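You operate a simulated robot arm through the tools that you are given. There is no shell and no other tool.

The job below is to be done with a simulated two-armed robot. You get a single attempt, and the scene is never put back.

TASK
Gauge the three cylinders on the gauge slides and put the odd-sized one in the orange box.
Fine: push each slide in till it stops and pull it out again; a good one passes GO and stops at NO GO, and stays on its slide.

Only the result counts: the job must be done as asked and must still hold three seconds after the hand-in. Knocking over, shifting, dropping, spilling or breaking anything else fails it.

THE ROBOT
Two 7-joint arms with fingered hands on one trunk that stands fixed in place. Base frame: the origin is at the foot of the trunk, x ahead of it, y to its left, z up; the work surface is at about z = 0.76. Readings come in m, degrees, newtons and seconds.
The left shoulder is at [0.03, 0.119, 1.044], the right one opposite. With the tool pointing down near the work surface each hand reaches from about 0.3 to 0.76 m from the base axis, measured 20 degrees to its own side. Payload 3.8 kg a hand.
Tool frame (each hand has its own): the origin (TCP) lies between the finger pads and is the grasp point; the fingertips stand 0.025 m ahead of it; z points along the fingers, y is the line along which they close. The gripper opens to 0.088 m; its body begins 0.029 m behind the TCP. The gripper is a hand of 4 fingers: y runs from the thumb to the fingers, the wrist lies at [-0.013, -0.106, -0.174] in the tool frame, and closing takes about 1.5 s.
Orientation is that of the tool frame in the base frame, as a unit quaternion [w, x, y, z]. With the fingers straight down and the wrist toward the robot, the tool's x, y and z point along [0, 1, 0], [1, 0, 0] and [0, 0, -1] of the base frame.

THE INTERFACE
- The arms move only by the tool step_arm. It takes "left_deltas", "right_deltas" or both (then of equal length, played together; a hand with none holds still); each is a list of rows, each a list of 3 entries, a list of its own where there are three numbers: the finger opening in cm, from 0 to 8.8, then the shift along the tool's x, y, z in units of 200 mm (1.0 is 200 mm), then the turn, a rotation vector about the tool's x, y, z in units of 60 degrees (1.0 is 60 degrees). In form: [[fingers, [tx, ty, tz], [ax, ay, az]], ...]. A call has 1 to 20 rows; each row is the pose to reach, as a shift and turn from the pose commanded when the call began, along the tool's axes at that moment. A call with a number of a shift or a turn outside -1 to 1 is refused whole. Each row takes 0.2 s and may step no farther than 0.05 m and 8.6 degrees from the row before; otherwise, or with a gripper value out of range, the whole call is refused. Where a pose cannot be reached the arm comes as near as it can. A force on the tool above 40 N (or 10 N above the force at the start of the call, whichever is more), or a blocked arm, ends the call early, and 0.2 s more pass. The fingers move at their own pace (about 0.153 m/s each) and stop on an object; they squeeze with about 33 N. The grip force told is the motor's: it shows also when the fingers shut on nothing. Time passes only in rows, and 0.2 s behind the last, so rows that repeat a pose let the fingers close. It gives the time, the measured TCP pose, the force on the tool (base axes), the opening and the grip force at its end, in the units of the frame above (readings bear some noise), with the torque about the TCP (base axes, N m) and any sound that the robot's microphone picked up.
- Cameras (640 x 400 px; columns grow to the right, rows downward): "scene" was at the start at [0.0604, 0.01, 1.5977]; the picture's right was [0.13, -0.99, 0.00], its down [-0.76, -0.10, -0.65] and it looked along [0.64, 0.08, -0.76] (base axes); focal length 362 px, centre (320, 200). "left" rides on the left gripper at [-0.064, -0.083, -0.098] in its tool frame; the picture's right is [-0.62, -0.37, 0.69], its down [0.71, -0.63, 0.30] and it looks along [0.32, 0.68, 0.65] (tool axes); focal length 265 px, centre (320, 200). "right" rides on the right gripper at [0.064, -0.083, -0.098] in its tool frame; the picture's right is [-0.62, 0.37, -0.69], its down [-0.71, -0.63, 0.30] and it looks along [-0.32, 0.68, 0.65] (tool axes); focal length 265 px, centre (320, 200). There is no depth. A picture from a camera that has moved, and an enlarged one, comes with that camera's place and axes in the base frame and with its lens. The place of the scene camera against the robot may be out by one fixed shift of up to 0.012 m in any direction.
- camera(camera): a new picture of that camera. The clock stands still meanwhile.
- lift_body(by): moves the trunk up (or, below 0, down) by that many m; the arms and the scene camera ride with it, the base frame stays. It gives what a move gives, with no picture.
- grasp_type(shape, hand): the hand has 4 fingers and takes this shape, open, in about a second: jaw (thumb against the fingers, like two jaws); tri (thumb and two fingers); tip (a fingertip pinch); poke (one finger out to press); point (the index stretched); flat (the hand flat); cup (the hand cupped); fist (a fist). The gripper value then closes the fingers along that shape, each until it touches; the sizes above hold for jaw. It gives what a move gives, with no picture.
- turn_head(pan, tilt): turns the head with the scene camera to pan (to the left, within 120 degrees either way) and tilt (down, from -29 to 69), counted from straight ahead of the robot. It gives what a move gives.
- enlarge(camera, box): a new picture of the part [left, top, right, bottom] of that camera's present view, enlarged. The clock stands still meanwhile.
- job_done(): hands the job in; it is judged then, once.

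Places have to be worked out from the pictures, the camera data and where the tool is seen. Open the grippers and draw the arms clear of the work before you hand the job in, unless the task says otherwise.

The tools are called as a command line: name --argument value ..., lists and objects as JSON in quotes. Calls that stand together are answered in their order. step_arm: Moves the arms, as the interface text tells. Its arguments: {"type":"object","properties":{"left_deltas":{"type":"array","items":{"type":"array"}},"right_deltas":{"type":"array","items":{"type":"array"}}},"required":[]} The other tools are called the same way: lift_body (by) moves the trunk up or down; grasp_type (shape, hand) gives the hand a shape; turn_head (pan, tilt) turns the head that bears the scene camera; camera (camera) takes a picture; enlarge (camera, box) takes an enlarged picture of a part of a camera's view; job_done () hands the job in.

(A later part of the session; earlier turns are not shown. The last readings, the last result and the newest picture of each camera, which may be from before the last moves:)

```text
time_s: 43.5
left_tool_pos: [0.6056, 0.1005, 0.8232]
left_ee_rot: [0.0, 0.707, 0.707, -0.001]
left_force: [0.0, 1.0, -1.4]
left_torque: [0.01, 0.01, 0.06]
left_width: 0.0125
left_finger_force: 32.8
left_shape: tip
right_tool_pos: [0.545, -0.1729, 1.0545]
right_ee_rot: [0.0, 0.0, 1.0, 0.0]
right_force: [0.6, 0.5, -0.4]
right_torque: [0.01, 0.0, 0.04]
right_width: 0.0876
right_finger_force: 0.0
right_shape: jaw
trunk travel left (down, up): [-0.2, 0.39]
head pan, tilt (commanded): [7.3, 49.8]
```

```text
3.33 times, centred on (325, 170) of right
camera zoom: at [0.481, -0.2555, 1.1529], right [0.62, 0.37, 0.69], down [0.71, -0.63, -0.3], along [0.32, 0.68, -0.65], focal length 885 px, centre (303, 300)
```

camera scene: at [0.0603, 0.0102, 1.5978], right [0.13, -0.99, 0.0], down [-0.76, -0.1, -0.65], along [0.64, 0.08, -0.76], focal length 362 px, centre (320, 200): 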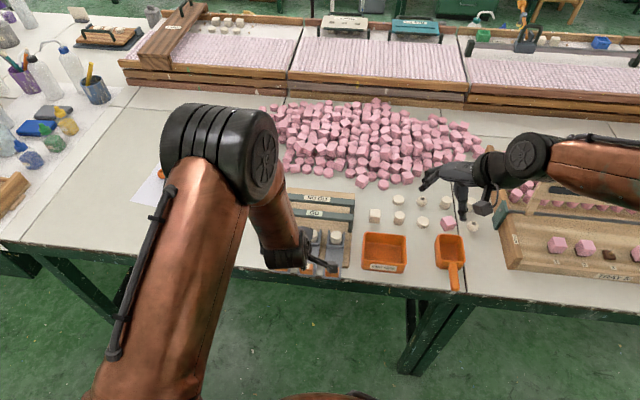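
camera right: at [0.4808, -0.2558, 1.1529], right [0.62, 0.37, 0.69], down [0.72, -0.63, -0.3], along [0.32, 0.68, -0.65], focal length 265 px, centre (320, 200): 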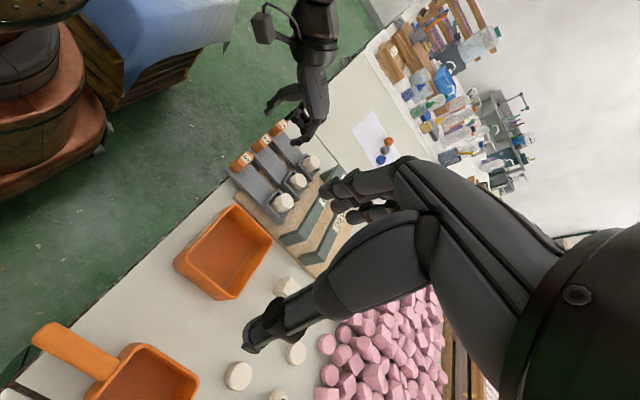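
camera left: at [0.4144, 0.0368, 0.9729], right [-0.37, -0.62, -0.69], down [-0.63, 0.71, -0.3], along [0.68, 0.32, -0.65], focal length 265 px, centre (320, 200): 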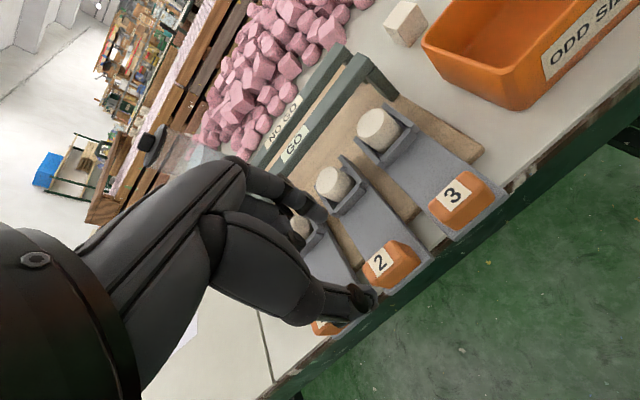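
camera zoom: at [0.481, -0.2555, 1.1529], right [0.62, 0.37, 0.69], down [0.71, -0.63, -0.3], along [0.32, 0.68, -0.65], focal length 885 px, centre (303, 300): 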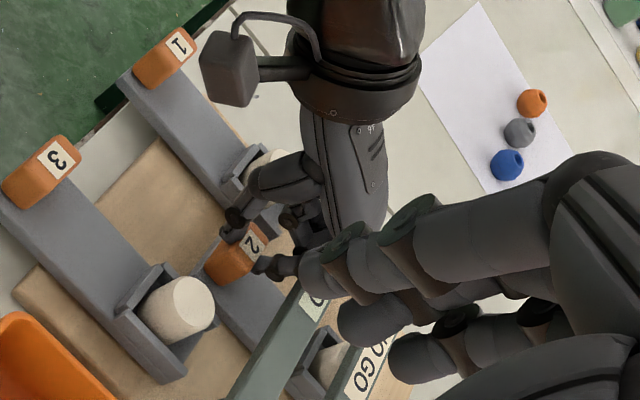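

Still no load at 108 mm, and the index knuckle is within a few mm of the GO bar by my estimate. I'll take three more 1 mm steps and watch the force closely.

step_arm --left_deltas '[[1.0, [0, 0.005, 0], [0, 0, 0]], [1.0, [0, 0.01, 0], [0, 0, 0]], [1.0, [0, 0.01, 0], [0, 0, 0]]]'

enlarge --camera "left" --box '[270, 150, 360, 240]'

enlarge --camera "right" --box '[300, 150, 370, 220]'

```text
time_s: 44.3
left_tool_pos: [0.6067, 0.1, 0.8225]
left_ee_rot: [0.0, 0.707, 0.707, 0.0]
left_force: [-0.2, -0.5, -2.1]
left_torque: [0.0, -0.03, 0.01]
left_width: 0.0127
left_finger_force: 32.5
left_shape: tip
right_tool_pos: [0.5441, -0.1732, 1.0564]
right_ee_rot: [0.0, 0.0, 1.0, 0.0]
right_force: [0.1, -0.8, 0.6]
right_torque: [0.0, 0.03, -0.01]
right_width: 0.0879
right_finger_force: 0.0
right_shape: jaw
trunk travel left (down, up): [-0.2, 0.39]
head pan, tilt (commanded): [7.3, 49.8]
```

```text
4.44 times, centred on (315, 195) of left
camera zoom: at [0.5235, 0.0368, 0.9227], right [-0.37, -0.62, -0.69], down [-0.63, 0.71, -0.3], along [0.68, 0.32, -0.65], focal length 1180 px, centre (342, 222)
```

zoom: 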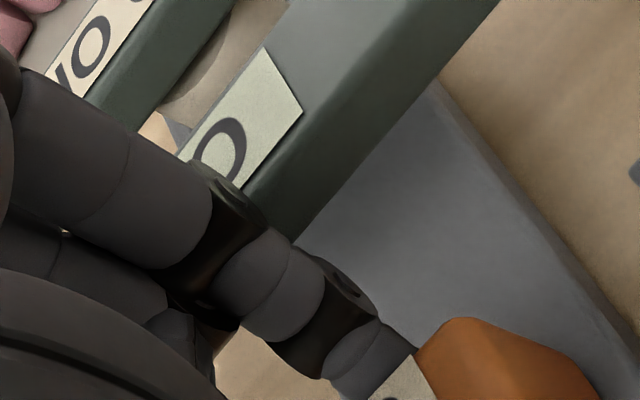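

```text
5.71 times, centred on (335, 185) of right
camera zoom: at [0.4811, -0.2556, 1.1528], right [0.62, 0.37, 0.69], down [0.71, -0.63, -0.3], along [0.32, 0.68, -0.65], focal length 1517 px, centre (234, 286)
```

zoom: 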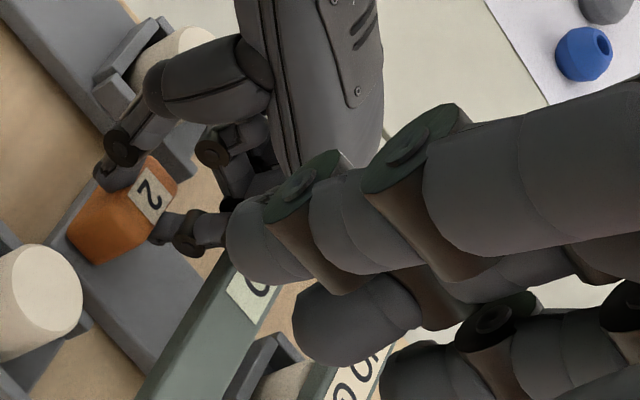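

By triangulation the GO bar's front top edge is at about x=0.638, z=0.830, and my index knuckle is 3–4 mm from it. The slide is still free, so I'll try 3 mm more and stop at the first reaction.

step_arm --left_deltas '[[1.0, [0, 0.005, 0], [0, 0, 0]], [1.0, [0, 0.01, 0], [0, 0, 0]], [1.0, [0, 0.015, 0], [0, 0, 0]]]'

enlarge --camera "left" --box '[270, 150, 360, 240]'

```text
time_s: 45.1
left_tool_pos: [0.6066, 0.0998, 0.8217]
left_ee_rot: [0.0, 0.707, 0.707, -0.001]
left_force: [-9.6, 1.6, 2.3]
left_torque: [0.01, -0.15, 0.02]
left_width: 0.0126
left_finger_force: 32.4
left_shape: tip
right_tool_pos: [0.5432, -0.1722, 1.056]
right_ee_rot: [0.0, 0.0, 1.0, 0.0]
right_force: [0.1, 0.6, -0.2]
right_torque: [0.05, 0.01, -0.01]
right_width: 0.0874
right_finger_force: 0.1
right_shape: jaw
trunk travel left (down, up): [-0.2, 0.39]
head pan, tilt (commanded): [7.3, 49.8]
```

```text
4.44 times, centred on (315, 195) of left
camera zoom: at [0.5248, 0.0367, 0.9227], right [-0.37, -0.62, -0.69], down [-0.63, 0.71, -0.3], along [0.68, 0.32, -0.65], focal length 1180 px, centre (342, 222)
```

zoom: 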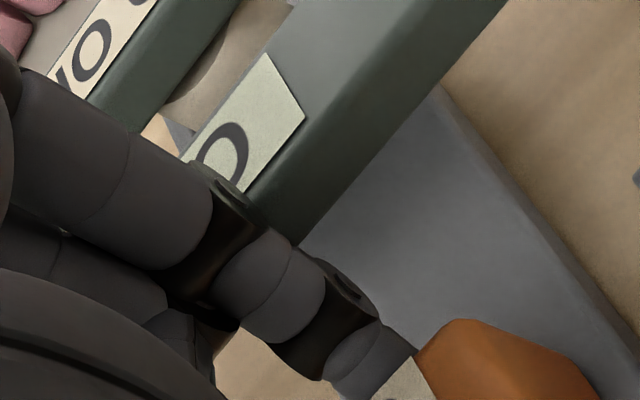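

The reaction torque is negative, while at slide 1's real stop it was positive. That means the -10 N is my index knuckle touching the GO bar, not the slide's end stop. I'll back off 18 mm with the slide still gripped.

step_arm --left_deltas '[[1.0, [0, -0.01, 0], [0, 0, 0]], [1.0, [0, -0.03, 0], [0, 0, 0]], [1.0, [0, -0.05, 0], [0, 0, 0]], [1.0, [0, -0.07, 0], [0, 0, 0]], [1.0, [0, -0.09, 0], [0, 0, 0]], [1.0, [0, -0.09, 0], [0, 0, 0]]]'

enlarge --camera "scene" --box '[265, 170, 375, 260]'

enlarge --camera "right" --box '[245, 110, 365, 230]'

```text
time_s: 46.5
left_tool_pos: [0.5917, 0.0994, 0.8227]
left_ee_rot: [0.0, 0.707, 0.707, 0.001]
left_force: [-0.2, 1.3, -3.0]
left_torque: [0.01, -0.05, 0.04]
left_width: 0.0127
left_finger_force: 33.0
left_shape: tip
right_tool_pos: [0.5457, -0.1724, 1.0555]
right_ee_rot: [0.0, 0.0, 1.0, 0.0]
right_force: [0.8, -0.1, 0.0]
right_torque: [0.0, -0.03, 0.02]
right_width: 0.0876
right_finger_force: 0.1
right_shape: jaw
trunk travel left (down, up): [-0.2, 0.39]
head pan, tilt (commanded): [7.3, 49.8]
```

```text
4.44 times, centred on (320, 215) of scene
camera zoom: at [0.0609, 0.0099, 1.5977], right [0.13, -0.99, 0.0], down [-0.76, -0.1, -0.65], along [0.64, 0.08, -0.76], focal length 1608 px, centre (320, 133)
```

zoom: 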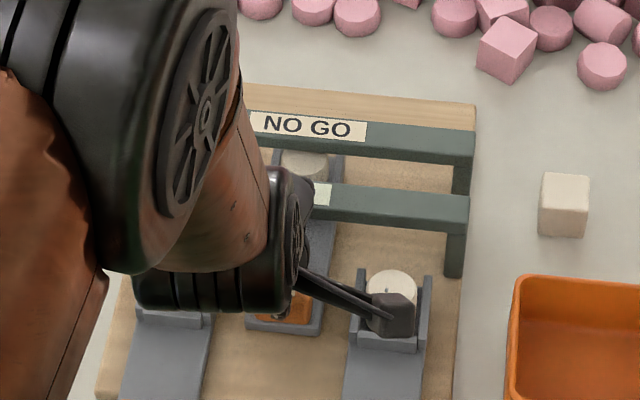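

```text
3.33 times, centred on (305, 170) of right
camera zoom: at [0.4812, -0.2555, 1.1528], right [0.62, 0.37, 0.69], down [0.71, -0.63, -0.3], along [0.32, 0.68, -0.65], focal length 885 px, centre (370, 300)
```

zoom: 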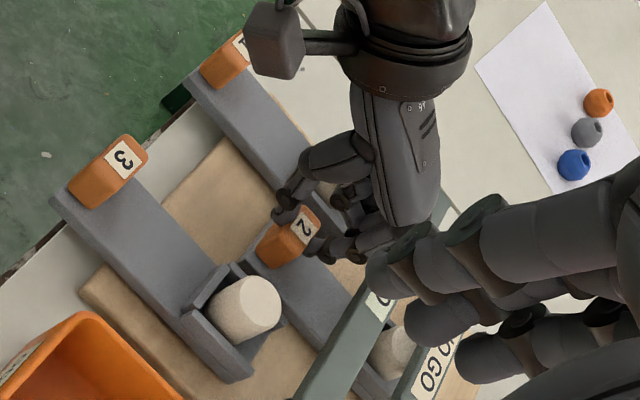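

Slide 2 is back at about 94 mm and free. I'll regrip the tab 4 mm higher with the hand leaned back 10°, so the index knuckle clears the GO bar and I can find the slide's real stop.

step_arm --left_deltas '[[2.5, [0, 0, 0], [0, 0, 0]], [3.5, [0, 0, 0], [0, 0, 0]], [3.5, [0, 0, 0], [0, 0, 0]], [3.5, [0, -0.007, -0.007], [-0.055, 0, 0]], [3.5, [0, -0.014, -0.014], [-0.11, 0, 0]], [3.5, [0, -0.02, -0.02], [-0.167, 0, 0]], [3.5, [0, -0.02, -0.02], [-0.167, 0, 0]]]'

enlarge --camera "left" --box '[240, 120, 400, 280]'

enlarge --camera "right" --box '[295, 130, 365, 200]'

```text
time_s: 48.1
left_tool_pos: [0.5876, 0.0998, 0.8273]
left_ee_rot: [0.061, 0.704, 0.705, 0.061]
left_force: [-0.5, -0.6, -1.2]
left_torque: [0.01, -0.01, 0.02]
left_width: 0.0349
left_finger_force: 0.1
left_shape: tip
right_tool_pos: [0.5446, -0.1742, 1.0544]
right_ee_rot: [0.0, 0.0, 1.0, 0.0]
right_force: [-0.1, -0.1, 0.3]
right_torque: [0.04, 0.03, 0.01]
right_width: 0.0876
right_finger_force: 0.1
right_shape: jaw
trunk travel left (down, up): [-0.2, 0.39]
head pan, tilt (commanded): [7.3, 49.8]
```

```text
2.50 times, centred on (320, 200) of left
camera zoom: at [0.4885, 0.0366, 0.9105], right [-0.24, -0.62, -0.75], down [-0.57, 0.71, -0.41], along [0.79, 0.32, -0.52], focal length 664 px, centre (320, 200)
```

zoom: 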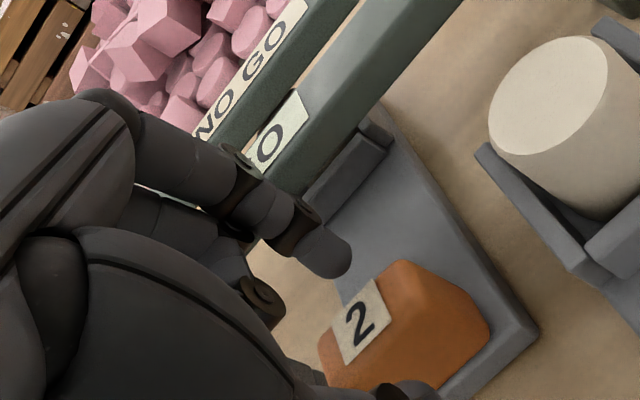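

```text
5.71 times, centred on (330, 165) of right
camera zoom: at [0.481, -0.2556, 1.1529], right [0.62, 0.37, 0.69], down [0.71, -0.63, -0.3], along [0.32, 0.68, -0.65], focal length 1517 px, centre (263, 400)
```

zoom: 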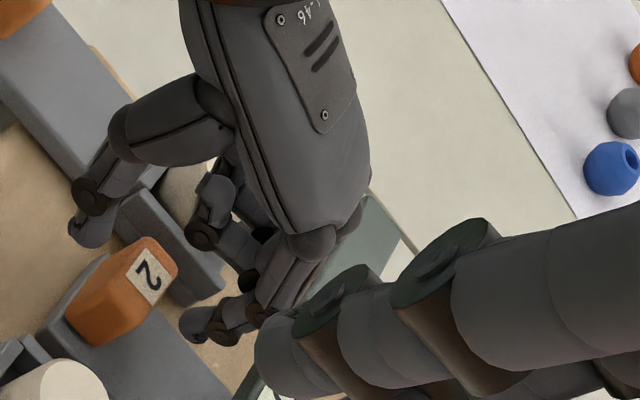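

The tips still straddle the tab in the leaned pose. I'll close the pinch.

step_arm --left_deltas '[[2.5, [0, 0, 0], [0, 0, 0]], [1.5, [0, 0, 0], [0, 0, 0]], [0.8, [0, 0, 0], [0, 0, 0]], [0.8, [0, 0, 0], [0, 0, 0]], [0.8, [0, 0, 0], [0, 0, 0]]]'

enlarge --camera "left" --box '[240, 120, 400, 280]'

enlarge --camera "right" --box '[295, 130, 365, 200]'

```text
time_s: 49.3
left_tool_pos: [0.5873, 0.1004, 0.8279]
left_ee_rot: [0.061, 0.704, 0.705, 0.061]
left_force: [-0.6, 0.3, -2.7]
left_torque: [0.0, 0.09, 0.03]
left_width: 0.0134
left_finger_force: 33.0
left_shape: tip
right_tool_pos: [0.5448, -0.1732, 1.055]
right_ee_rot: [0.001, 0.0, 1.0, 0.0]
right_force: [0.3, -0.5, -1.0]
right_torque: [-0.02, 0.04, -0.01]
right_width: 0.0878
right_finger_force: 0.0
right_shape: jaw
trunk travel left (down, up): [-0.2, 0.39]
head pan, tilt (commanded): [7.3, 49.8]
```

```text
2.50 times, centred on (320, 200) of left
camera zoom: at [0.4885, 0.0367, 0.9103], right [-0.24, -0.62, -0.75], down [-0.57, 0.71, -0.41], along [0.79, 0.32, -0.53], focal length 664 px, centre (320, 200)
```

zoom: 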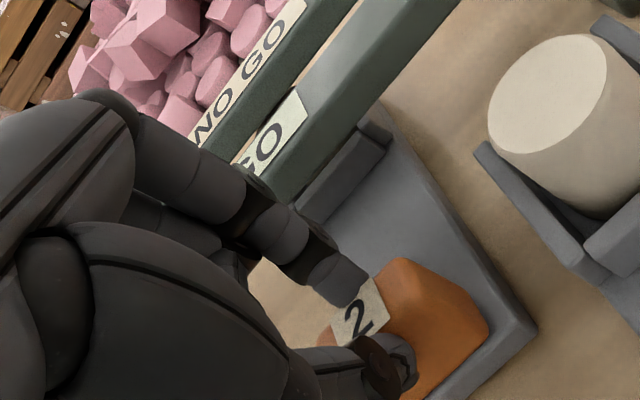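

```text
5.71 times, centred on (330, 165) of right
camera zoom: at [0.4811, -0.2555, 1.1528], right [0.62, 0.37, 0.69], down [0.71, -0.63, -0.3], along [0.32, 0.68, -0.65], focal length 1517 px, centre (263, 400)
```

zoom: 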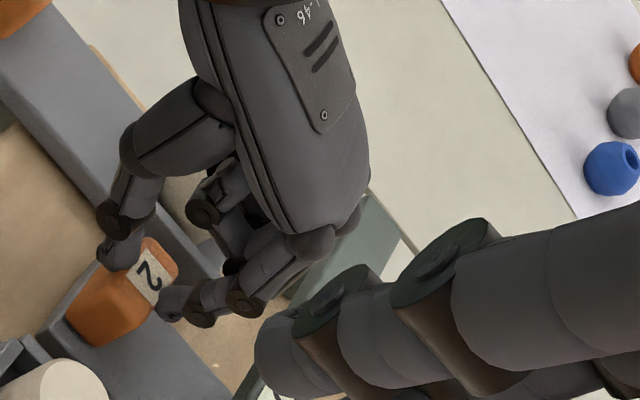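

The regrip holds at 33 N. I'll push along base +x, which in the leaned frame is mostly tool y with a little z, for 12 mm first.

step_arm --left_deltas '[[0.8, [0, 0.0099, 0.0017], [0, 0, 0]], [0.8, [0, 0.0197, 0.0035], [0, 0, 0]], [0.8, [0, 0.0296, 0.0052], [0, 0, 0]], [0.8, [0, 0.0394, 0.007], [0, 0, 0]], [0.8, [0, 0.0493, 0.0087], [0, 0, 0]], [0.8, [0, 0.0591, 0.0104], [0, 0, 0]]]'

enlarge --camera "left" --box '[240, 120, 400, 280]'

enlarge --camera "right" --box '[295, 130, 365, 200]'

```text
time_s: 50.7
left_tool_pos: [0.5997, 0.1004, 0.8271]
left_ee_rot: [0.062, 0.704, 0.705, 0.062]
left_force: [-0.3, -0.3, -0.5]
left_torque: [0.02, -0.07, 0.02]
left_width: 0.0137
left_finger_force: 33.0
left_shape: tip
right_tool_pos: [0.5458, -0.1741, 1.0543]
right_ee_rot: [0.0, -0.001, 1.0, 0.0]
right_force: [0.8, 0.3, -0.6]
right_torque: [0.01, -0.01, 0.0]
right_width: 0.0876
right_finger_force: 0.0
right_shape: jaw
trunk travel left (down, up): [-0.2, 0.39]
head pan, tilt (commanded): [7.3, 49.8]
```

```text
2.50 times, centred on (320, 200) of left
camera zoom: at [0.5006, 0.0366, 0.9109], right [-0.24, -0.62, -0.75], down [-0.57, 0.71, -0.41], along [0.79, 0.32, -0.52], focal length 664 px, centre (320, 200)
```

zoom: 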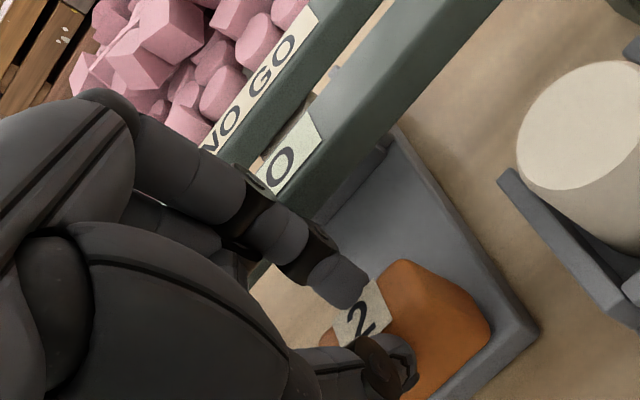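

```text
5.71 times, centred on (330, 165) of right
camera zoom: at [0.481, -0.2555, 1.1529], right [0.62, 0.37, 0.69], down [0.71, -0.63, -0.3], along [0.32, 0.68, -0.65], focal length 1517 px, centre (263, 400)
```

zoom: 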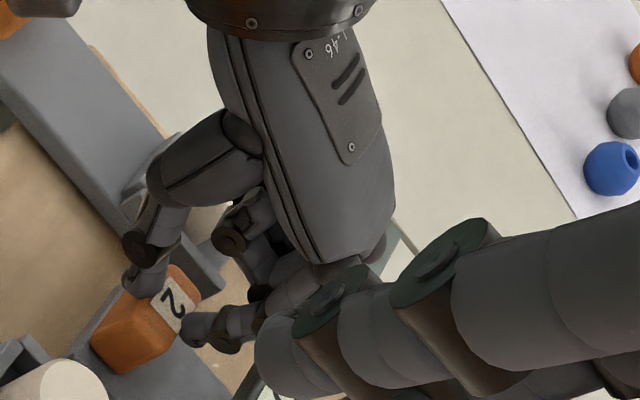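

Slide 2 is free at about 106 mm. I'll continue in 1 mm steps.

step_arm --left_deltas '[[0.8, [0, 0.0049, 0.0009], [0, 0, 0]], [0.8, [0, 0.0099, 0.0017], [0, 0, 0]], [0.8, [0, 0.0148, 0.0026], [0, 0, 0]], [0.8, [0, 0.0197, 0.0035], [0, 0, 0]], [0.8, [0, 0.0246, 0.0044], [0, 0, 0]], [0.8, [0, 0.0296, 0.0052], [0, 0, 0]]]'

enlarge --camera "left" --box '[240, 120, 400, 280]'

```text
time_s: 52.1
left_tool_pos: [0.6063, 0.0994, 0.8272]
left_ee_rot: [0.061, 0.704, 0.704, 0.062]
left_force: [-0.3, 0.9, -1.4]
left_torque: [0.02, -0.02, 0.0]
left_width: 0.0136
left_finger_force: 32.9
left_shape: tip
right_tool_pos: [0.5453, -0.1726, 1.0557]
right_ee_rot: [-0.001, 0.0, 1.0, -0.001]
right_force: [0.5, 0.5, 0.6]
right_torque: [0.01, 0.0, 0.04]
right_width: 0.0875
right_finger_force: 0.0
right_shape: jaw
trunk travel left (down, up): [-0.2, 0.39]
head pan, tilt (commanded): [7.3, 49.8]
```

```text
2.50 times, centred on (320, 200) of left
camera zoom: at [0.5067, 0.0365, 0.9108], right [-0.24, -0.62, -0.75], down [-0.57, 0.71, -0.41], along [0.79, 0.32, -0.52], focal length 664 px, centre (320, 200)
```

zoom: 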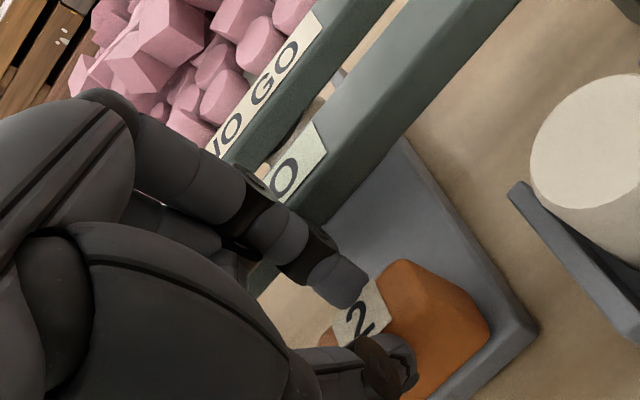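

Still free at about 112 mm. I'll take four more 1 mm steps.

step_arm --left_deltas '[[0.8, [0, 0.0049, 0.0009], [0, 0, 0]], [0.8, [0, 0.0099, 0.0017], [0, 0, 0]], [0.8, [0, 0.0148, 0.0026], [0, 0, 0]], [0.8, [0, 0.0197, 0.0035], [0, 0, 0]]]'

enlarge --camera "left" --box '[240, 120, 400, 280]'

enlarge --camera "scene" --box '[265, 170, 375, 260]'

```text
time_s: 53.1
left_tool_pos: [0.6097, 0.1004, 0.8266]
left_ee_rot: [0.061, 0.704, 0.705, 0.061]
left_force: [-2.7, 1.0, -0.8]
left_torque: [0.01, 0.05, -0.02]
left_width: 0.0134
left_finger_force: 32.7
left_shape: tip
right_tool_pos: [0.5439, -0.1737, 1.0552]
right_ee_rot: [0.0, -0.001, 1.0, 0.0]
right_force: [-0.4, 0.0, -1.0]
right_torque: [0.0, -0.01, -0.04]
right_width: 0.0878
right_finger_force: 0.1
right_shape: jaw
trunk travel left (down, up): [-0.2, 0.39]
head pan, tilt (commanded): [7.3, 49.8]
```

```text
2.50 times, centred on (320, 200) of left
camera zoom: at [0.51, 0.0366, 0.9105], right [-0.24, -0.62, -0.75], down [-0.57, 0.71, -0.41], along [0.79, 0.32, -0.53], focal length 664 px, centre (320, 200)
```

zoom: 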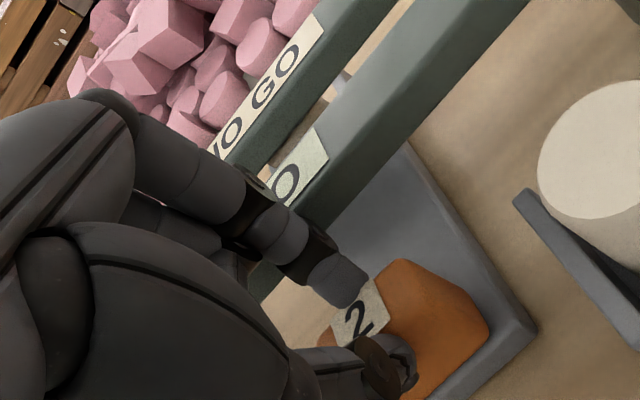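

```text
4.44 times, centred on (320, 215) of scene
camera zoom: at [0.0604, 0.01, 1.5977], right [0.13, -0.99, 0.0], down [-0.76, -0.1, -0.65], along [0.64, 0.08, -0.76], focal length 1608 px, centre (320, 133)
```

zoom: 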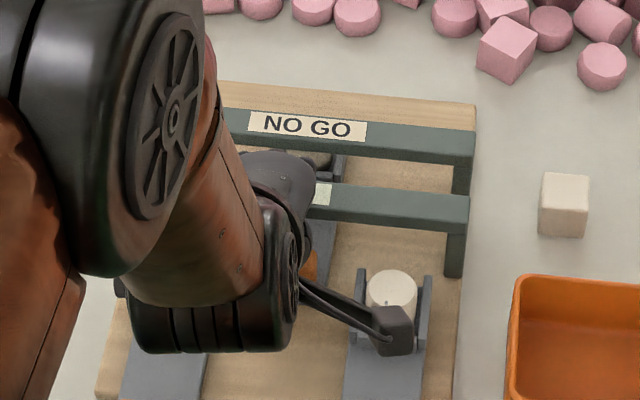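

The x force is rising to -2.7 N with positive torque, the same sign as a real slide stop, at about 116 mm. I'll push 2 mm more to confirm.

step_arm --left_deltas '[[0.8, [0, 0.0049, 0.0009], [0, 0, 0]], [0.8, [0, 0.0099, 0.0017], [0, 0, 0]], [0.8, [0, 0.0099, 0.0017], [0, 0, 0]]]'

enlarge --camera "left" --box '[240, 120, 400, 280]'

```text
time_s: 53.9
left_tool_pos: [0.6098, 0.0988, 0.8273]
left_ee_rot: [0.061, 0.705, 0.704, 0.061]
left_force: [-11.1, 1.2, -0.4]
left_torque: [0.0, 0.03, -0.03]
left_width: 0.0136
left_finger_force: 32.6
left_shape: tip
right_tool_pos: [0.5425, -0.1737, 1.056]
right_ee_rot: [0.0, 0.0, 1.0, 0.0]
right_force: [0.0, -0.4, -0.4]
right_torque: [0.0, 0.03, 0.01]
right_width: 0.0874
right_finger_force: 0.1
right_shape: jaw
trunk travel left (down, up): [-0.2, 0.39]
head pan, tilt (commanded): [7.3, 49.8]
```

```text
2.50 times, centred on (320, 200) of left
camera zoom: at [0.5109, 0.0366, 0.9108], right [-0.24, -0.62, -0.75], down [-0.57, 0.71, -0.41], along [0.79, 0.32, -0.53], focal length 664 px, centre (320, 200)
```

zoom: 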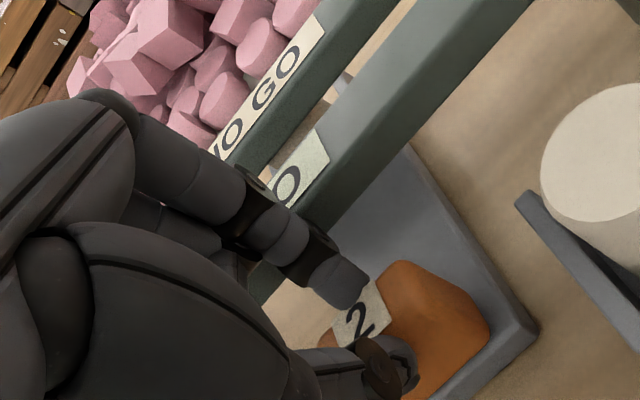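

The force reached -11 N but the torque is small, so part of this load may be my index on the GO bar rather than the slide stop. I'll ease back 2 mm and look closely.

step_arm --left_deltas '[[0.8, [0, -0.0049, -0.0009], [0, 0, 0]], [0.8, [0, -0.0099, -0.0017], [0, 0, 0]], [0.8, [0, -0.0099, -0.0017], [0, 0, 0]]]'

enlarge --camera "left" --box '[285, 145, 365, 225]'

enlarge --camera "right" --box '[300, 140, 350, 190]'

```text
time_s: 54.7
left_tool_pos: [0.6117, 0.1001, 0.8296]
left_ee_rot: [0.064, 0.705, 0.704, 0.064]
left_force: [-0.1, 2.8, 5.5]
left_torque: [0.02, -0.32, -0.11]
left_width: 0.0139
left_finger_force: 33.3
left_shape: tip
right_tool_pos: [0.5442, -0.1726, 1.0558]
right_ee_rot: [0.0, 0.0, 1.0, 0.0]
right_force: [0.0, -0.3, 0.1]
right_torque: [0.01, -0.01, 0.0]
right_width: 0.0876
right_finger_force: 0.0
right_shape: jaw
trunk travel left (down, up): [-0.2, 0.39]
head pan, tilt (commanded): [7.3, 49.8]
```

```text
5.00 times, centred on (325, 185) of left
camera zoom: at [0.5116, 0.0366, 0.9124], right [-0.24, -0.62, -0.75], down [-0.57, 0.71, -0.41], along [0.79, 0.32, -0.52], focal length 1327 px, centre (295, 275)
```

zoom: 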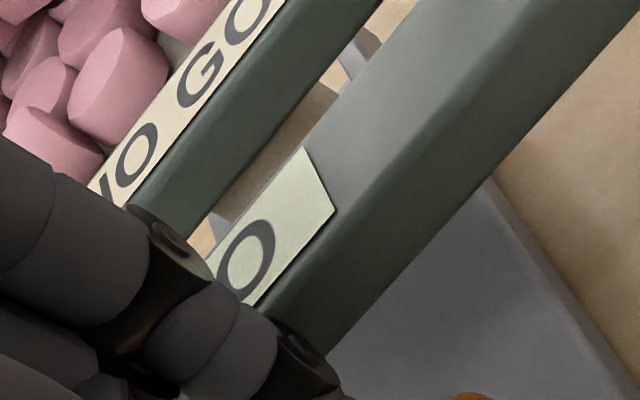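

```text
8.00 times, centred on (325, 165) of right
camera zoom: at [0.4807, -0.2554, 1.1532], right [0.62, 0.37, 0.69], down [0.71, -0.63, -0.3], along [0.32, 0.68, -0.65], focal length 2123 px, centre (280, 480)
```

zoom: 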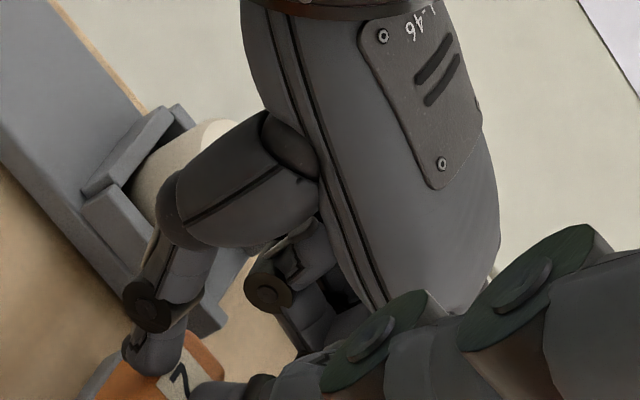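

The pose reads 2 mm further forward and up than commanded, with +5.5 N in z, so the hand seems to have settled oddly against the bar. I'll hold still for a moment and re-read before moving.

step_arm --left_deltas '[[0.8, [0, 0, 0], [0, 0, 0]], [0.8, [0, 0, 0], [0, 0, 0]]]'

camera --camera "left"

camera --camera "scene"

camera --camera "right"

```text
time_s: 55.3
left_tool_pos: [0.609, 0.1003, 0.8291]
left_ee_rot: [0.063, 0.704, 0.704, 0.063]
left_force: [0.2, 2.8, 13.8]
left_torque: [0.08, -0.42, -0.1]
left_width: 0.0135
left_finger_force: 32.9
left_shape: tip
right_tool_pos: [0.5439, -0.1738, 1.0565]
right_ee_rot: [0.0, 0.0, 1.0, 0.0]
right_force: [0.7, 0.3, 0.4]
right_torque: [0.0, 0.02, -0.01]
right_width: 0.0877
right_finger_force: 0.1
right_shape: jaw
trunk travel left (down, up): [-0.2, 0.39]
head pan, tilt (commanded): [7.3, 49.8]
```

```text
taken
camera left: at [0.5105, 0.0366, 0.9124], right [-0.24, -0.62, -0.75], down [-0.57, 0.71, -0.41], along [0.79, 0.32, -0.52], focal length 265 px, centre (320, 200)
```

left: 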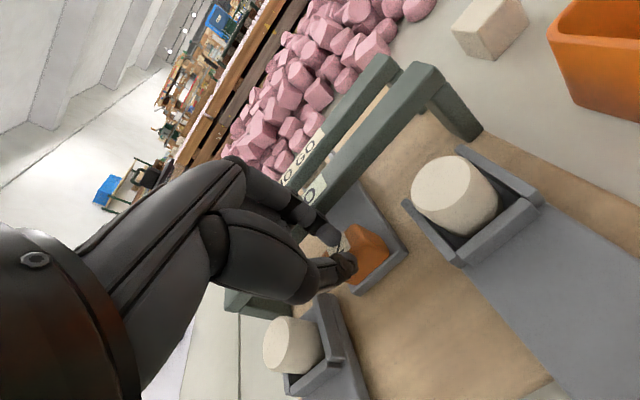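

```text
taken
camera scene: at [0.0589, 0.0101, 1.5979], right [0.13, -0.99, 0.0], down [-0.76, -0.1, -0.65], along [0.64, 0.08, -0.76], focal length 362 px, centre (320, 200)
```

scene: 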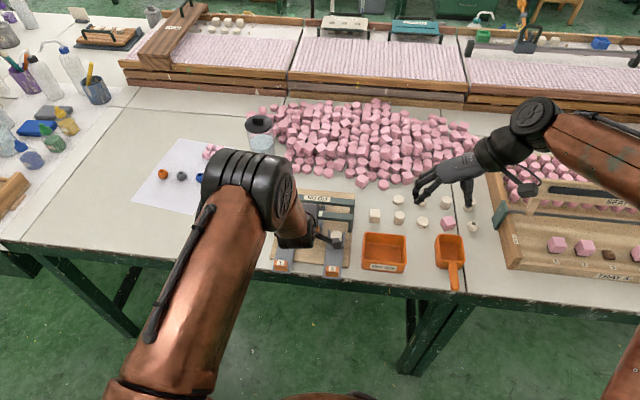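

```text
taken
camera right: at [0.4798, -0.2554, 1.1536], right [0.62, 0.37, 0.69], down [0.71, -0.63, -0.3], along [0.33, 0.68, -0.65], focal length 265 px, centre (320, 200)
```

right: 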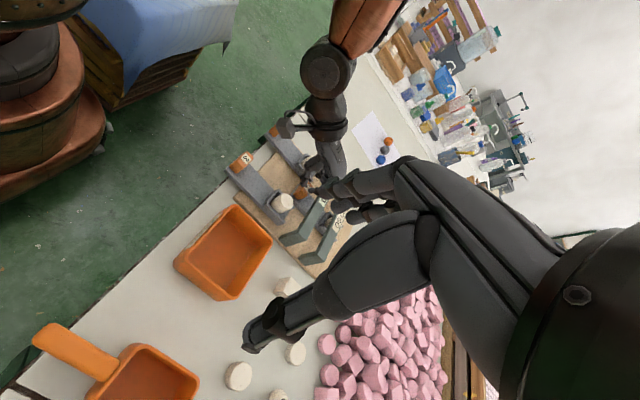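

The +14 N upward load acting about 3 cm ahead of the TCP shows a curled finger knuckle has ridden onto the GO bar's top edge. I'll lift 2 mm and back straight off it, keeping the grip on the tab.

step_arm --left_deltas '[[0.8, [0, 0.0017, -0.0099], [0, 0, 0]], [0.8, [0, -0.008, -0.0117], [0, 0, 0]], [0.8, [0, -0.018, -0.0133], [0, 0, 0]], [0.8, [0, -0.0377, -0.0168], [0, 0, 0]], [0.8, [0, -0.0574, -0.0203], [0, 0, 0]], [0.8, [0, -0.0574, -0.0203], [0, 0, 0]]]'

enlarge --camera "left" --box '[240, 120, 400, 280]'

enlarge --camera "scene" --box '[265, 170, 375, 260]'

```text
time_s: 56.7
left_tool_pos: [0.5959, 0.1004, 0.8303]
left_ee_rot: [0.061, 0.704, 0.705, 0.062]
left_force: [-0.5, 1.4, 8.3]
left_torque: [0.03, -0.35, -0.11]
left_width: 0.0137
left_finger_force: 32.7
left_shape: tip
right_tool_pos: [0.5439, -0.1732, 1.0559]
right_ee_rot: [0.0, 0.0, 1.0, 0.0]
right_force: [0.3, -0.1, -0.2]
right_torque: [0.01, 0.02, 0.01]
right_width: 0.0874
right_finger_force: 0.1
right_shape: jaw
trunk travel left (down, up): [-0.2, 0.39]
head pan, tilt (commanded): [7.3, 49.8]
```

```text
2.50 times, centred on (320, 200) of left
camera zoom: at [0.4972, 0.0367, 0.913], right [-0.24, -0.62, -0.75], down [-0.57, 0.71, -0.41], along [0.79, 0.32, -0.52], focal length 664 px, centre (320, 200)
```

zoom: 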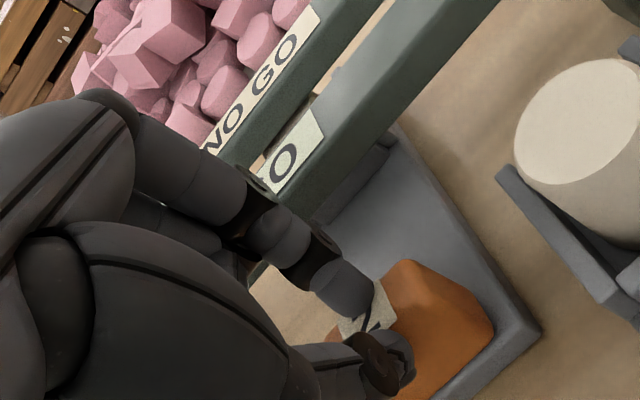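

```text
4.44 times, centred on (320, 215) of scene
camera zoom: at [0.0595, 0.0099, 1.5978], right [0.13, -0.99, 0.0], down [-0.76, -0.1, -0.65], along [0.64, 0.08, -0.76], focal length 1608 px, centre (320, 133)
```

zoom: 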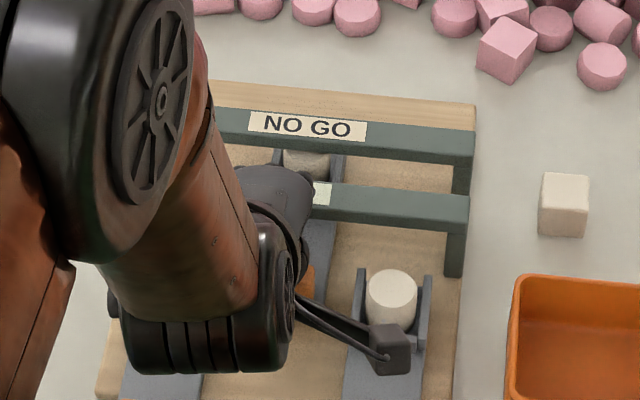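

The index tip has slid up onto the tab's rounded top edge, which explains the upward load and the torque. I'll release the pinch, rise clear and see where slide 2 is.

step_arm --left_deltas '[[2.5, [0, 0, 0], [0, 0, 0]], [3.5, [0, 0, 0], [0, 0, 0]], [4.0, [0, 0, 0], [0, 0, 0]], [4.0, [0, 0, 0], [0, 0, 0]]]'

enlarge --camera "left" --box '[240, 120, 400, 280]'

```text
time_s: 57.7
left_tool_pos: [0.598, 0.1006, 0.8287]
left_ee_rot: [0.062, 0.705, 0.704, 0.061]
left_force: [-0.2, 0.1, 1.0]
left_torque: [0.0, -0.04, 0.01]
left_width: 0.0396
left_finger_force: 0.0
left_shape: tip
right_tool_pos: [0.544, -0.1733, 1.0556]
right_ee_rot: [0.001, 0.0, 1.0, 0.0]
right_force: [-0.2, -0.2, 0.0]
right_torque: [0.04, 0.01, -0.03]
right_width: 0.0877
right_finger_force: 0.1
right_shape: jaw
trunk travel left (down, up): [-0.2, 0.39]
head pan, tilt (commanded): [7.3, 49.8]
```

```text
2.50 times, centred on (320, 200) of left
camera zoom: at [0.4977, 0.0367, 0.9124], right [-0.24, -0.62, -0.75], down [-0.57, 0.71, -0.41], along [0.79, 0.32, -0.53], focal length 664 px, centre (320, 200)
```

zoom: 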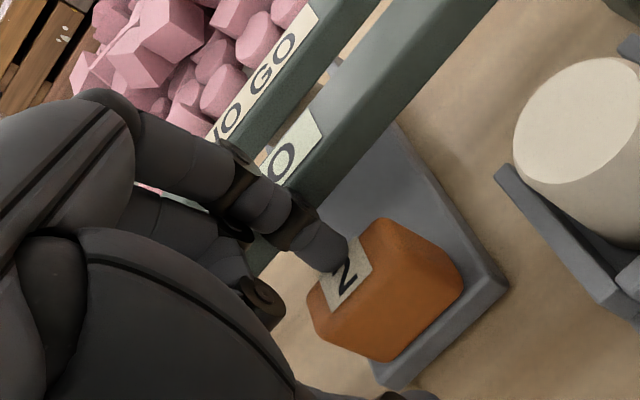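

Now all forces are near zero. The label works out at x≈0.618, about 120 mm of travel, so the -11 N was slide 2's real end stop and cylinder 2 passes both gauges. I'll lift, straighten the hand, close the tips and look before drawing the slide back.

step_arm --left_deltas '[[4.0, [0, 0.0087, -0.0493], [0, 0, 0]], [4.0, [0, 0.0174, -0.0985], [0.05, 0, 0]], [4.0, [0, 0.027, -0.1527], [0.1, 0, 0]], [2.5, [0, 0.027, -0.1527], [0.167, 0, 0]], [1.0, [0, 0.027, -0.1527], [0.167, 0, 0]], [0.0, [0, 0.027, -0.1527], [0.167, 0, 0]], [0.0, [0, 0.027, -0.1527], [0.167, 0, 0]]]'

camera --camera "left"

enlarge --camera "right" --box '[255, 110, 375, 230]'

enlarge --camera "left" --box '[260, 140, 400, 280]'

```text
time_s: 59.3
left_tool_pos: [0.5963, 0.0994, 0.86]
left_ee_rot: [-0.001, 0.706, 0.708, 0.0]
left_force: [-0.8, 0.5, 0.2]
left_torque: [0.01, -0.03, -0.02]
left_width: 0.0001
left_finger_force: 32.8
left_shape: tip
right_tool_pos: [0.5438, -0.1731, 1.0549]
right_ee_rot: [0.0, 0.001, 1.0, 0.0]
right_force: [-0.4, 0.1, -0.3]
right_torque: [0.03, -0.01, -0.01]
right_width: 0.0876
right_finger_force: 0.0
right_shape: jaw
trunk travel left (down, up): [-0.2, 0.39]
head pan, tilt (commanded): [7.3, 49.8]
```

```text
taken
camera left: at [0.514, 0.0364, 0.9602], right [-0.37, -0.62, -0.69], down [-0.63, 0.71, -0.3], along [0.68, 0.32, -0.65], focal length 265 px, centre (320, 200)
```

left: 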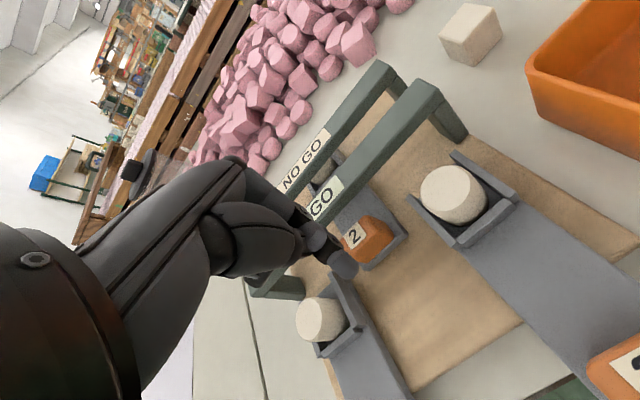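

```text
3.33 times, centred on (315, 170) of right
camera zoom: at [0.4809, -0.2556, 1.1529], right [0.62, 0.37, 0.69], down [0.71, -0.63, -0.3], along [0.32, 0.68, -0.65], focal length 885 px, centre (337, 300)
```

zoom: 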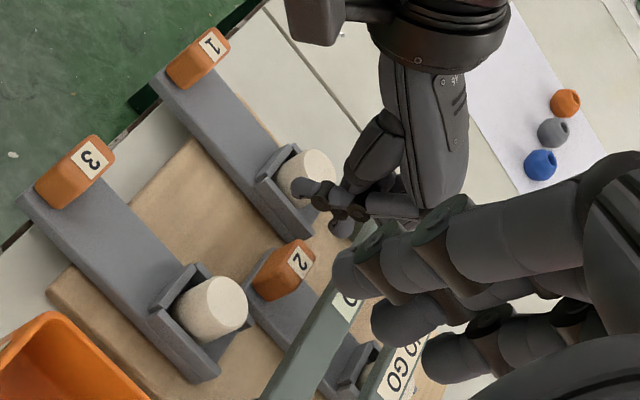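

```text
2.86 times, centred on (330, 210) of left
camera zoom: at [0.514, 0.0364, 0.9602], right [-0.37, -0.62, -0.69], down [-0.63, 0.71, -0.3], along [0.68, 0.32, -0.65], focal length 758 px, centre (291, 171)
```

zoom: 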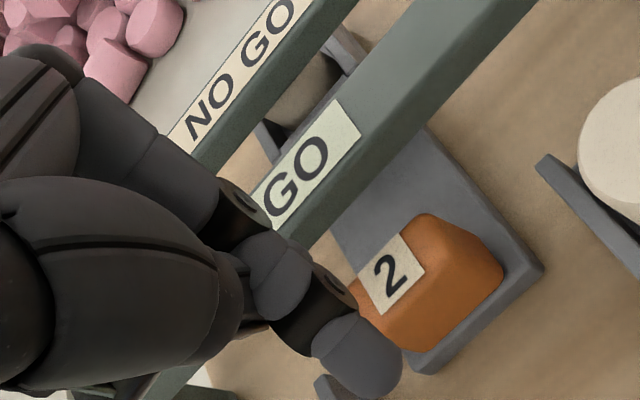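

Slide 2's tab is at x≈0.619, too close to the GO bar to get the index in front easily. I'll bring the closed tips over the tab's top, press lightly and drag it back by friction, starting by hovering 5 mm above it.

step_arm --left_deltas '[[0.0, [0.004, 0.04, 0], [0, 0, 0]], [0.0, [0.004, 0.0885, 0], [0, 0, 0]], [0.0, [0.004, 0.0885, 0.04], [0, 0, 0]], [0.0, [0.004, 0.0885, 0.08], [0, 0, 0]], [0.0, [0.004, 0.0885, 0.1], [0, 0, 0]], [0.0, [0.004, 0.0885, 0.1], [0, 0, 0]]]'

enlarge --camera "left" --box '[260, 140, 400, 280]'

enlarge --camera "right" --box '[285, 120, 365, 200]'

```text
time_s: 60.7
left_tool_pos: [0.615, 0.1012, 0.8406]
left_ee_rot: [-0.001, 0.707, 0.707, 0.0]
left_force: [-0.6, 0.7, 0.2]
left_torque: [0.02, 0.02, -0.01]
left_width: 0.0
left_finger_force: 33.1
left_shape: tip
right_tool_pos: [0.5443, -0.1735, 1.0554]
right_ee_rot: [-0.001, 0.0, 1.0, 0.0]
right_force: [-0.8, 0.1, 0.3]
right_torque: [-0.01, 0.01, 0.01]
right_width: 0.0876
right_finger_force: 0.1
right_shape: jaw
trunk travel left (down, up): [-0.2, 0.39]
head pan, tilt (commanded): [7.3, 49.8]
```

```text
2.86 times, centred on (330, 210) of left
camera zoom: at [0.5317, 0.0371, 0.9398], right [-0.37, -0.62, -0.69], down [-0.63, 0.71, -0.3], along [0.68, 0.32, -0.65], focal length 758 px, centre (291, 171)
```

zoom: 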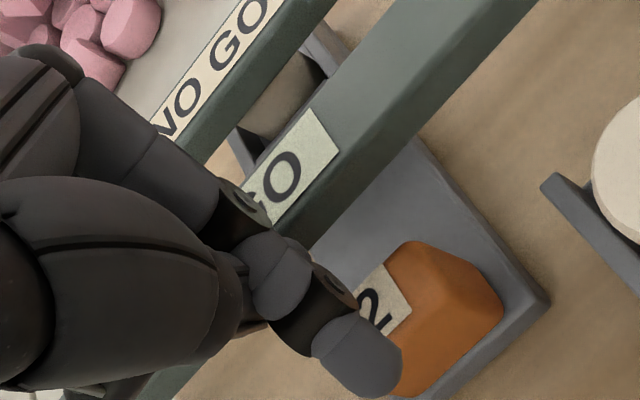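

```text
5.00 times, centred on (325, 160) of right
camera zoom: at [0.481, -0.2556, 1.1529], right [0.62, 0.37, 0.69], down [0.71, -0.63, -0.3], along [0.32, 0.68, -0.65], focal length 1327 px, centre (295, 400)
```

zoom: 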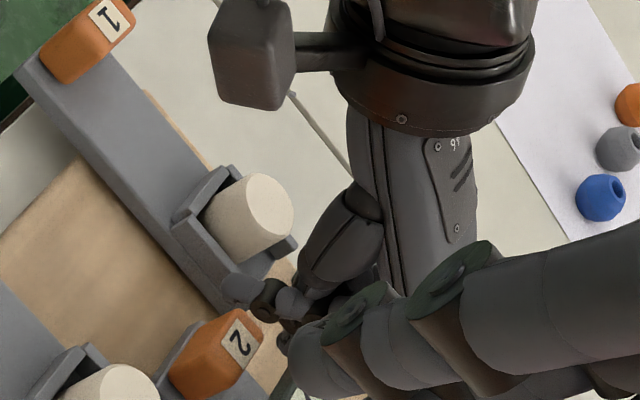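

At zero opening the index tip sits about 1 cm behind the nominal TCP, so it is now over the tab's rear edge. I'll shift 12 mm forward, still above the bar's top, so the tip is over the tab's middle.

step_arm --left_deltas '[[0.0, [0, 0.02, 0], [0, 0, 0]], [0.0, [0, 0.04, 0], [0, 0, 0]], [0.0, [0, 0.06, 0], [0, 0, 0]], [0.0, [0, 0.06, 0], [0, 0, 0]]]'

enlarge --camera "left" --box '[260, 140, 400, 280]'

enlarge --camera "right" --box '[285, 130, 365, 210]'

```text
time_s: 61.7
left_tool_pos: [0.6228, 0.1002, 0.8413]
left_ee_rot: [0.0, 0.707, 0.707, -0.001]
left_force: [-23.0, -2.6, 7.4]
left_torque: [0.01, 0.19, 0.06]
left_width: 0.0
left_finger_force: 32.7
left_shape: tip
right_tool_pos: [0.5421, -0.1729, 1.0571]
right_ee_rot: [0.001, -0.001, 1.0, -0.001]
right_force: [0.6, 0.1, -0.1]
right_torque: [-0.01, 0.01, 0.02]
right_width: 0.0873
right_finger_force: 0.1
right_shape: jaw
trunk travel left (down, up): [-0.2, 0.39]
head pan, tilt (commanded): [7.3, 49.8]
```

```text
2.86 times, centred on (330, 210) of left
camera zoom: at [0.5406, 0.0367, 0.9409], right [-0.37, -0.62, -0.69], down [-0.63, 0.72, -0.3], along [0.68, 0.32, -0.65], focal length 758 px, centre (291, 171)
```

zoom: 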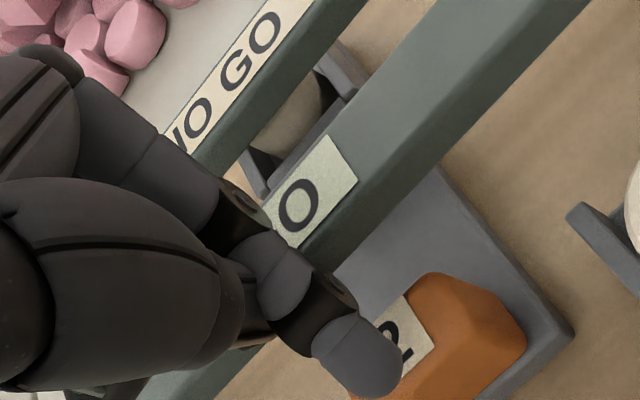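

```text
5.00 times, centred on (325, 170) of right
camera zoom: at [0.4778, -0.2559, 1.1542], right [0.62, 0.37, 0.69], down [0.71, -0.63, -0.3], along [0.33, 0.68, -0.65], focal length 1327 px, centre (295, 350)
```

zoom: 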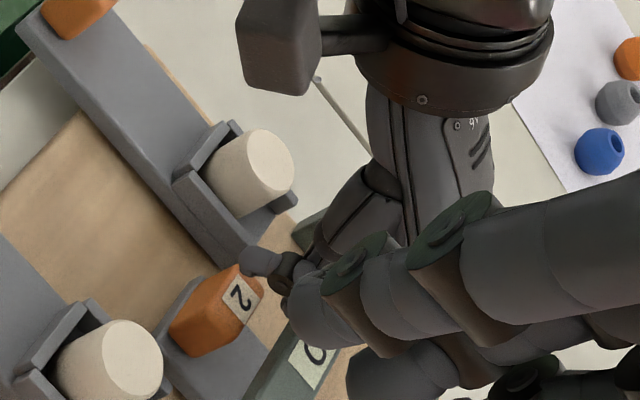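

The x force jumped to -23 N, so something on the hand, low and forward, is pressing the GO bar's edge. I'll back off at once and check the gauge hasn't moved.

step_arm --left_deltas '[[0.0, [0, -0.02, 0], [0, 0, 0]], [0.0, [0, -0.06, -0.01], [0, 0, 0]], [0.0, [0, -0.1, -0.05], [0, 0, 0]], [0.0, [0, -0.15, -0.1], [0, 0, 0]], [0.0, [0, -0.15, -0.1], [0, 0, 0]]]'

enlarge --camera "scene" --box '[240, 170, 400, 290]'

enlarge --camera "right" --box '[285, 110, 365, 190]'

camera --camera "left"

```text
time_s: 62.9
left_tool_pos: [0.5981, 0.1001, 0.8614]
left_ee_rot: [0.0, 0.707, 0.708, 0.0]
left_force: [-0.2, 0.2, 0.6]
left_torque: [0.0, -0.02, -0.02]
left_width: 0.0
left_finger_force: 32.4
left_shape: tip
right_tool_pos: [0.5458, -0.1738, 1.0559]
right_ee_rot: [0.0, 0.0, 1.0, 0.001]
right_force: [0.2, 0.0, -0.3]
right_torque: [-0.02, 0.0, -0.05]
right_width: 0.0875
right_finger_force: 0.1
right_shape: jaw
trunk travel left (down, up): [-0.2, 0.39]
head pan, tilt (commanded): [7.3, 49.8]
```

```text
3.33 times, centred on (320, 230) of scene
camera zoom: at [0.0608, 0.0098, 1.5977], right [0.13, -0.99, 0.0], down [-0.76, -0.1, -0.65], along [0.64, 0.08, -0.76], focal length 1206 px, centre (320, 100)
```

zoom: 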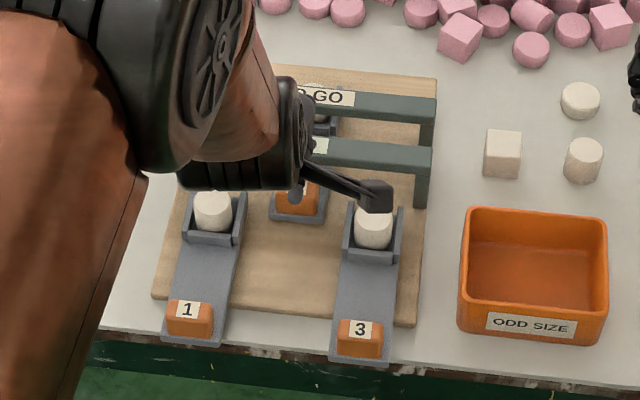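

```text
5.00 times, centred on (325, 150) of right
camera zoom: at [0.4811, -0.2556, 1.1528], right [0.62, 0.37, 0.69], down [0.71, -0.63, -0.3], along [0.32, 0.68, -0.65], focal length 1327 px, centre (295, 450)
```

zoom: 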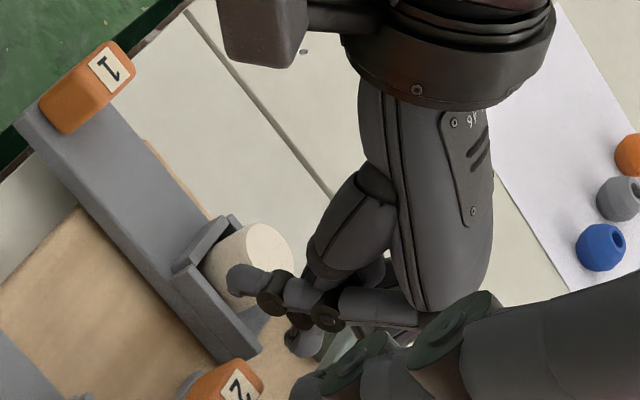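

```text
taken
camera left: at [0.5141, 0.0374, 0.9596], right [-0.37, -0.62, -0.69], down [-0.63, 0.71, -0.3], along [0.68, 0.32, -0.65], focal length 265 px, centre (320, 200)
```

left: 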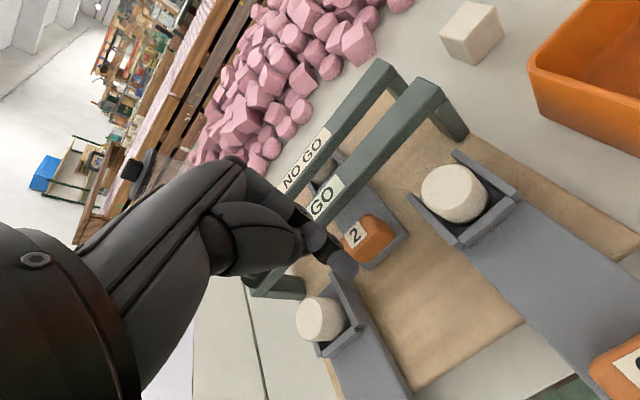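

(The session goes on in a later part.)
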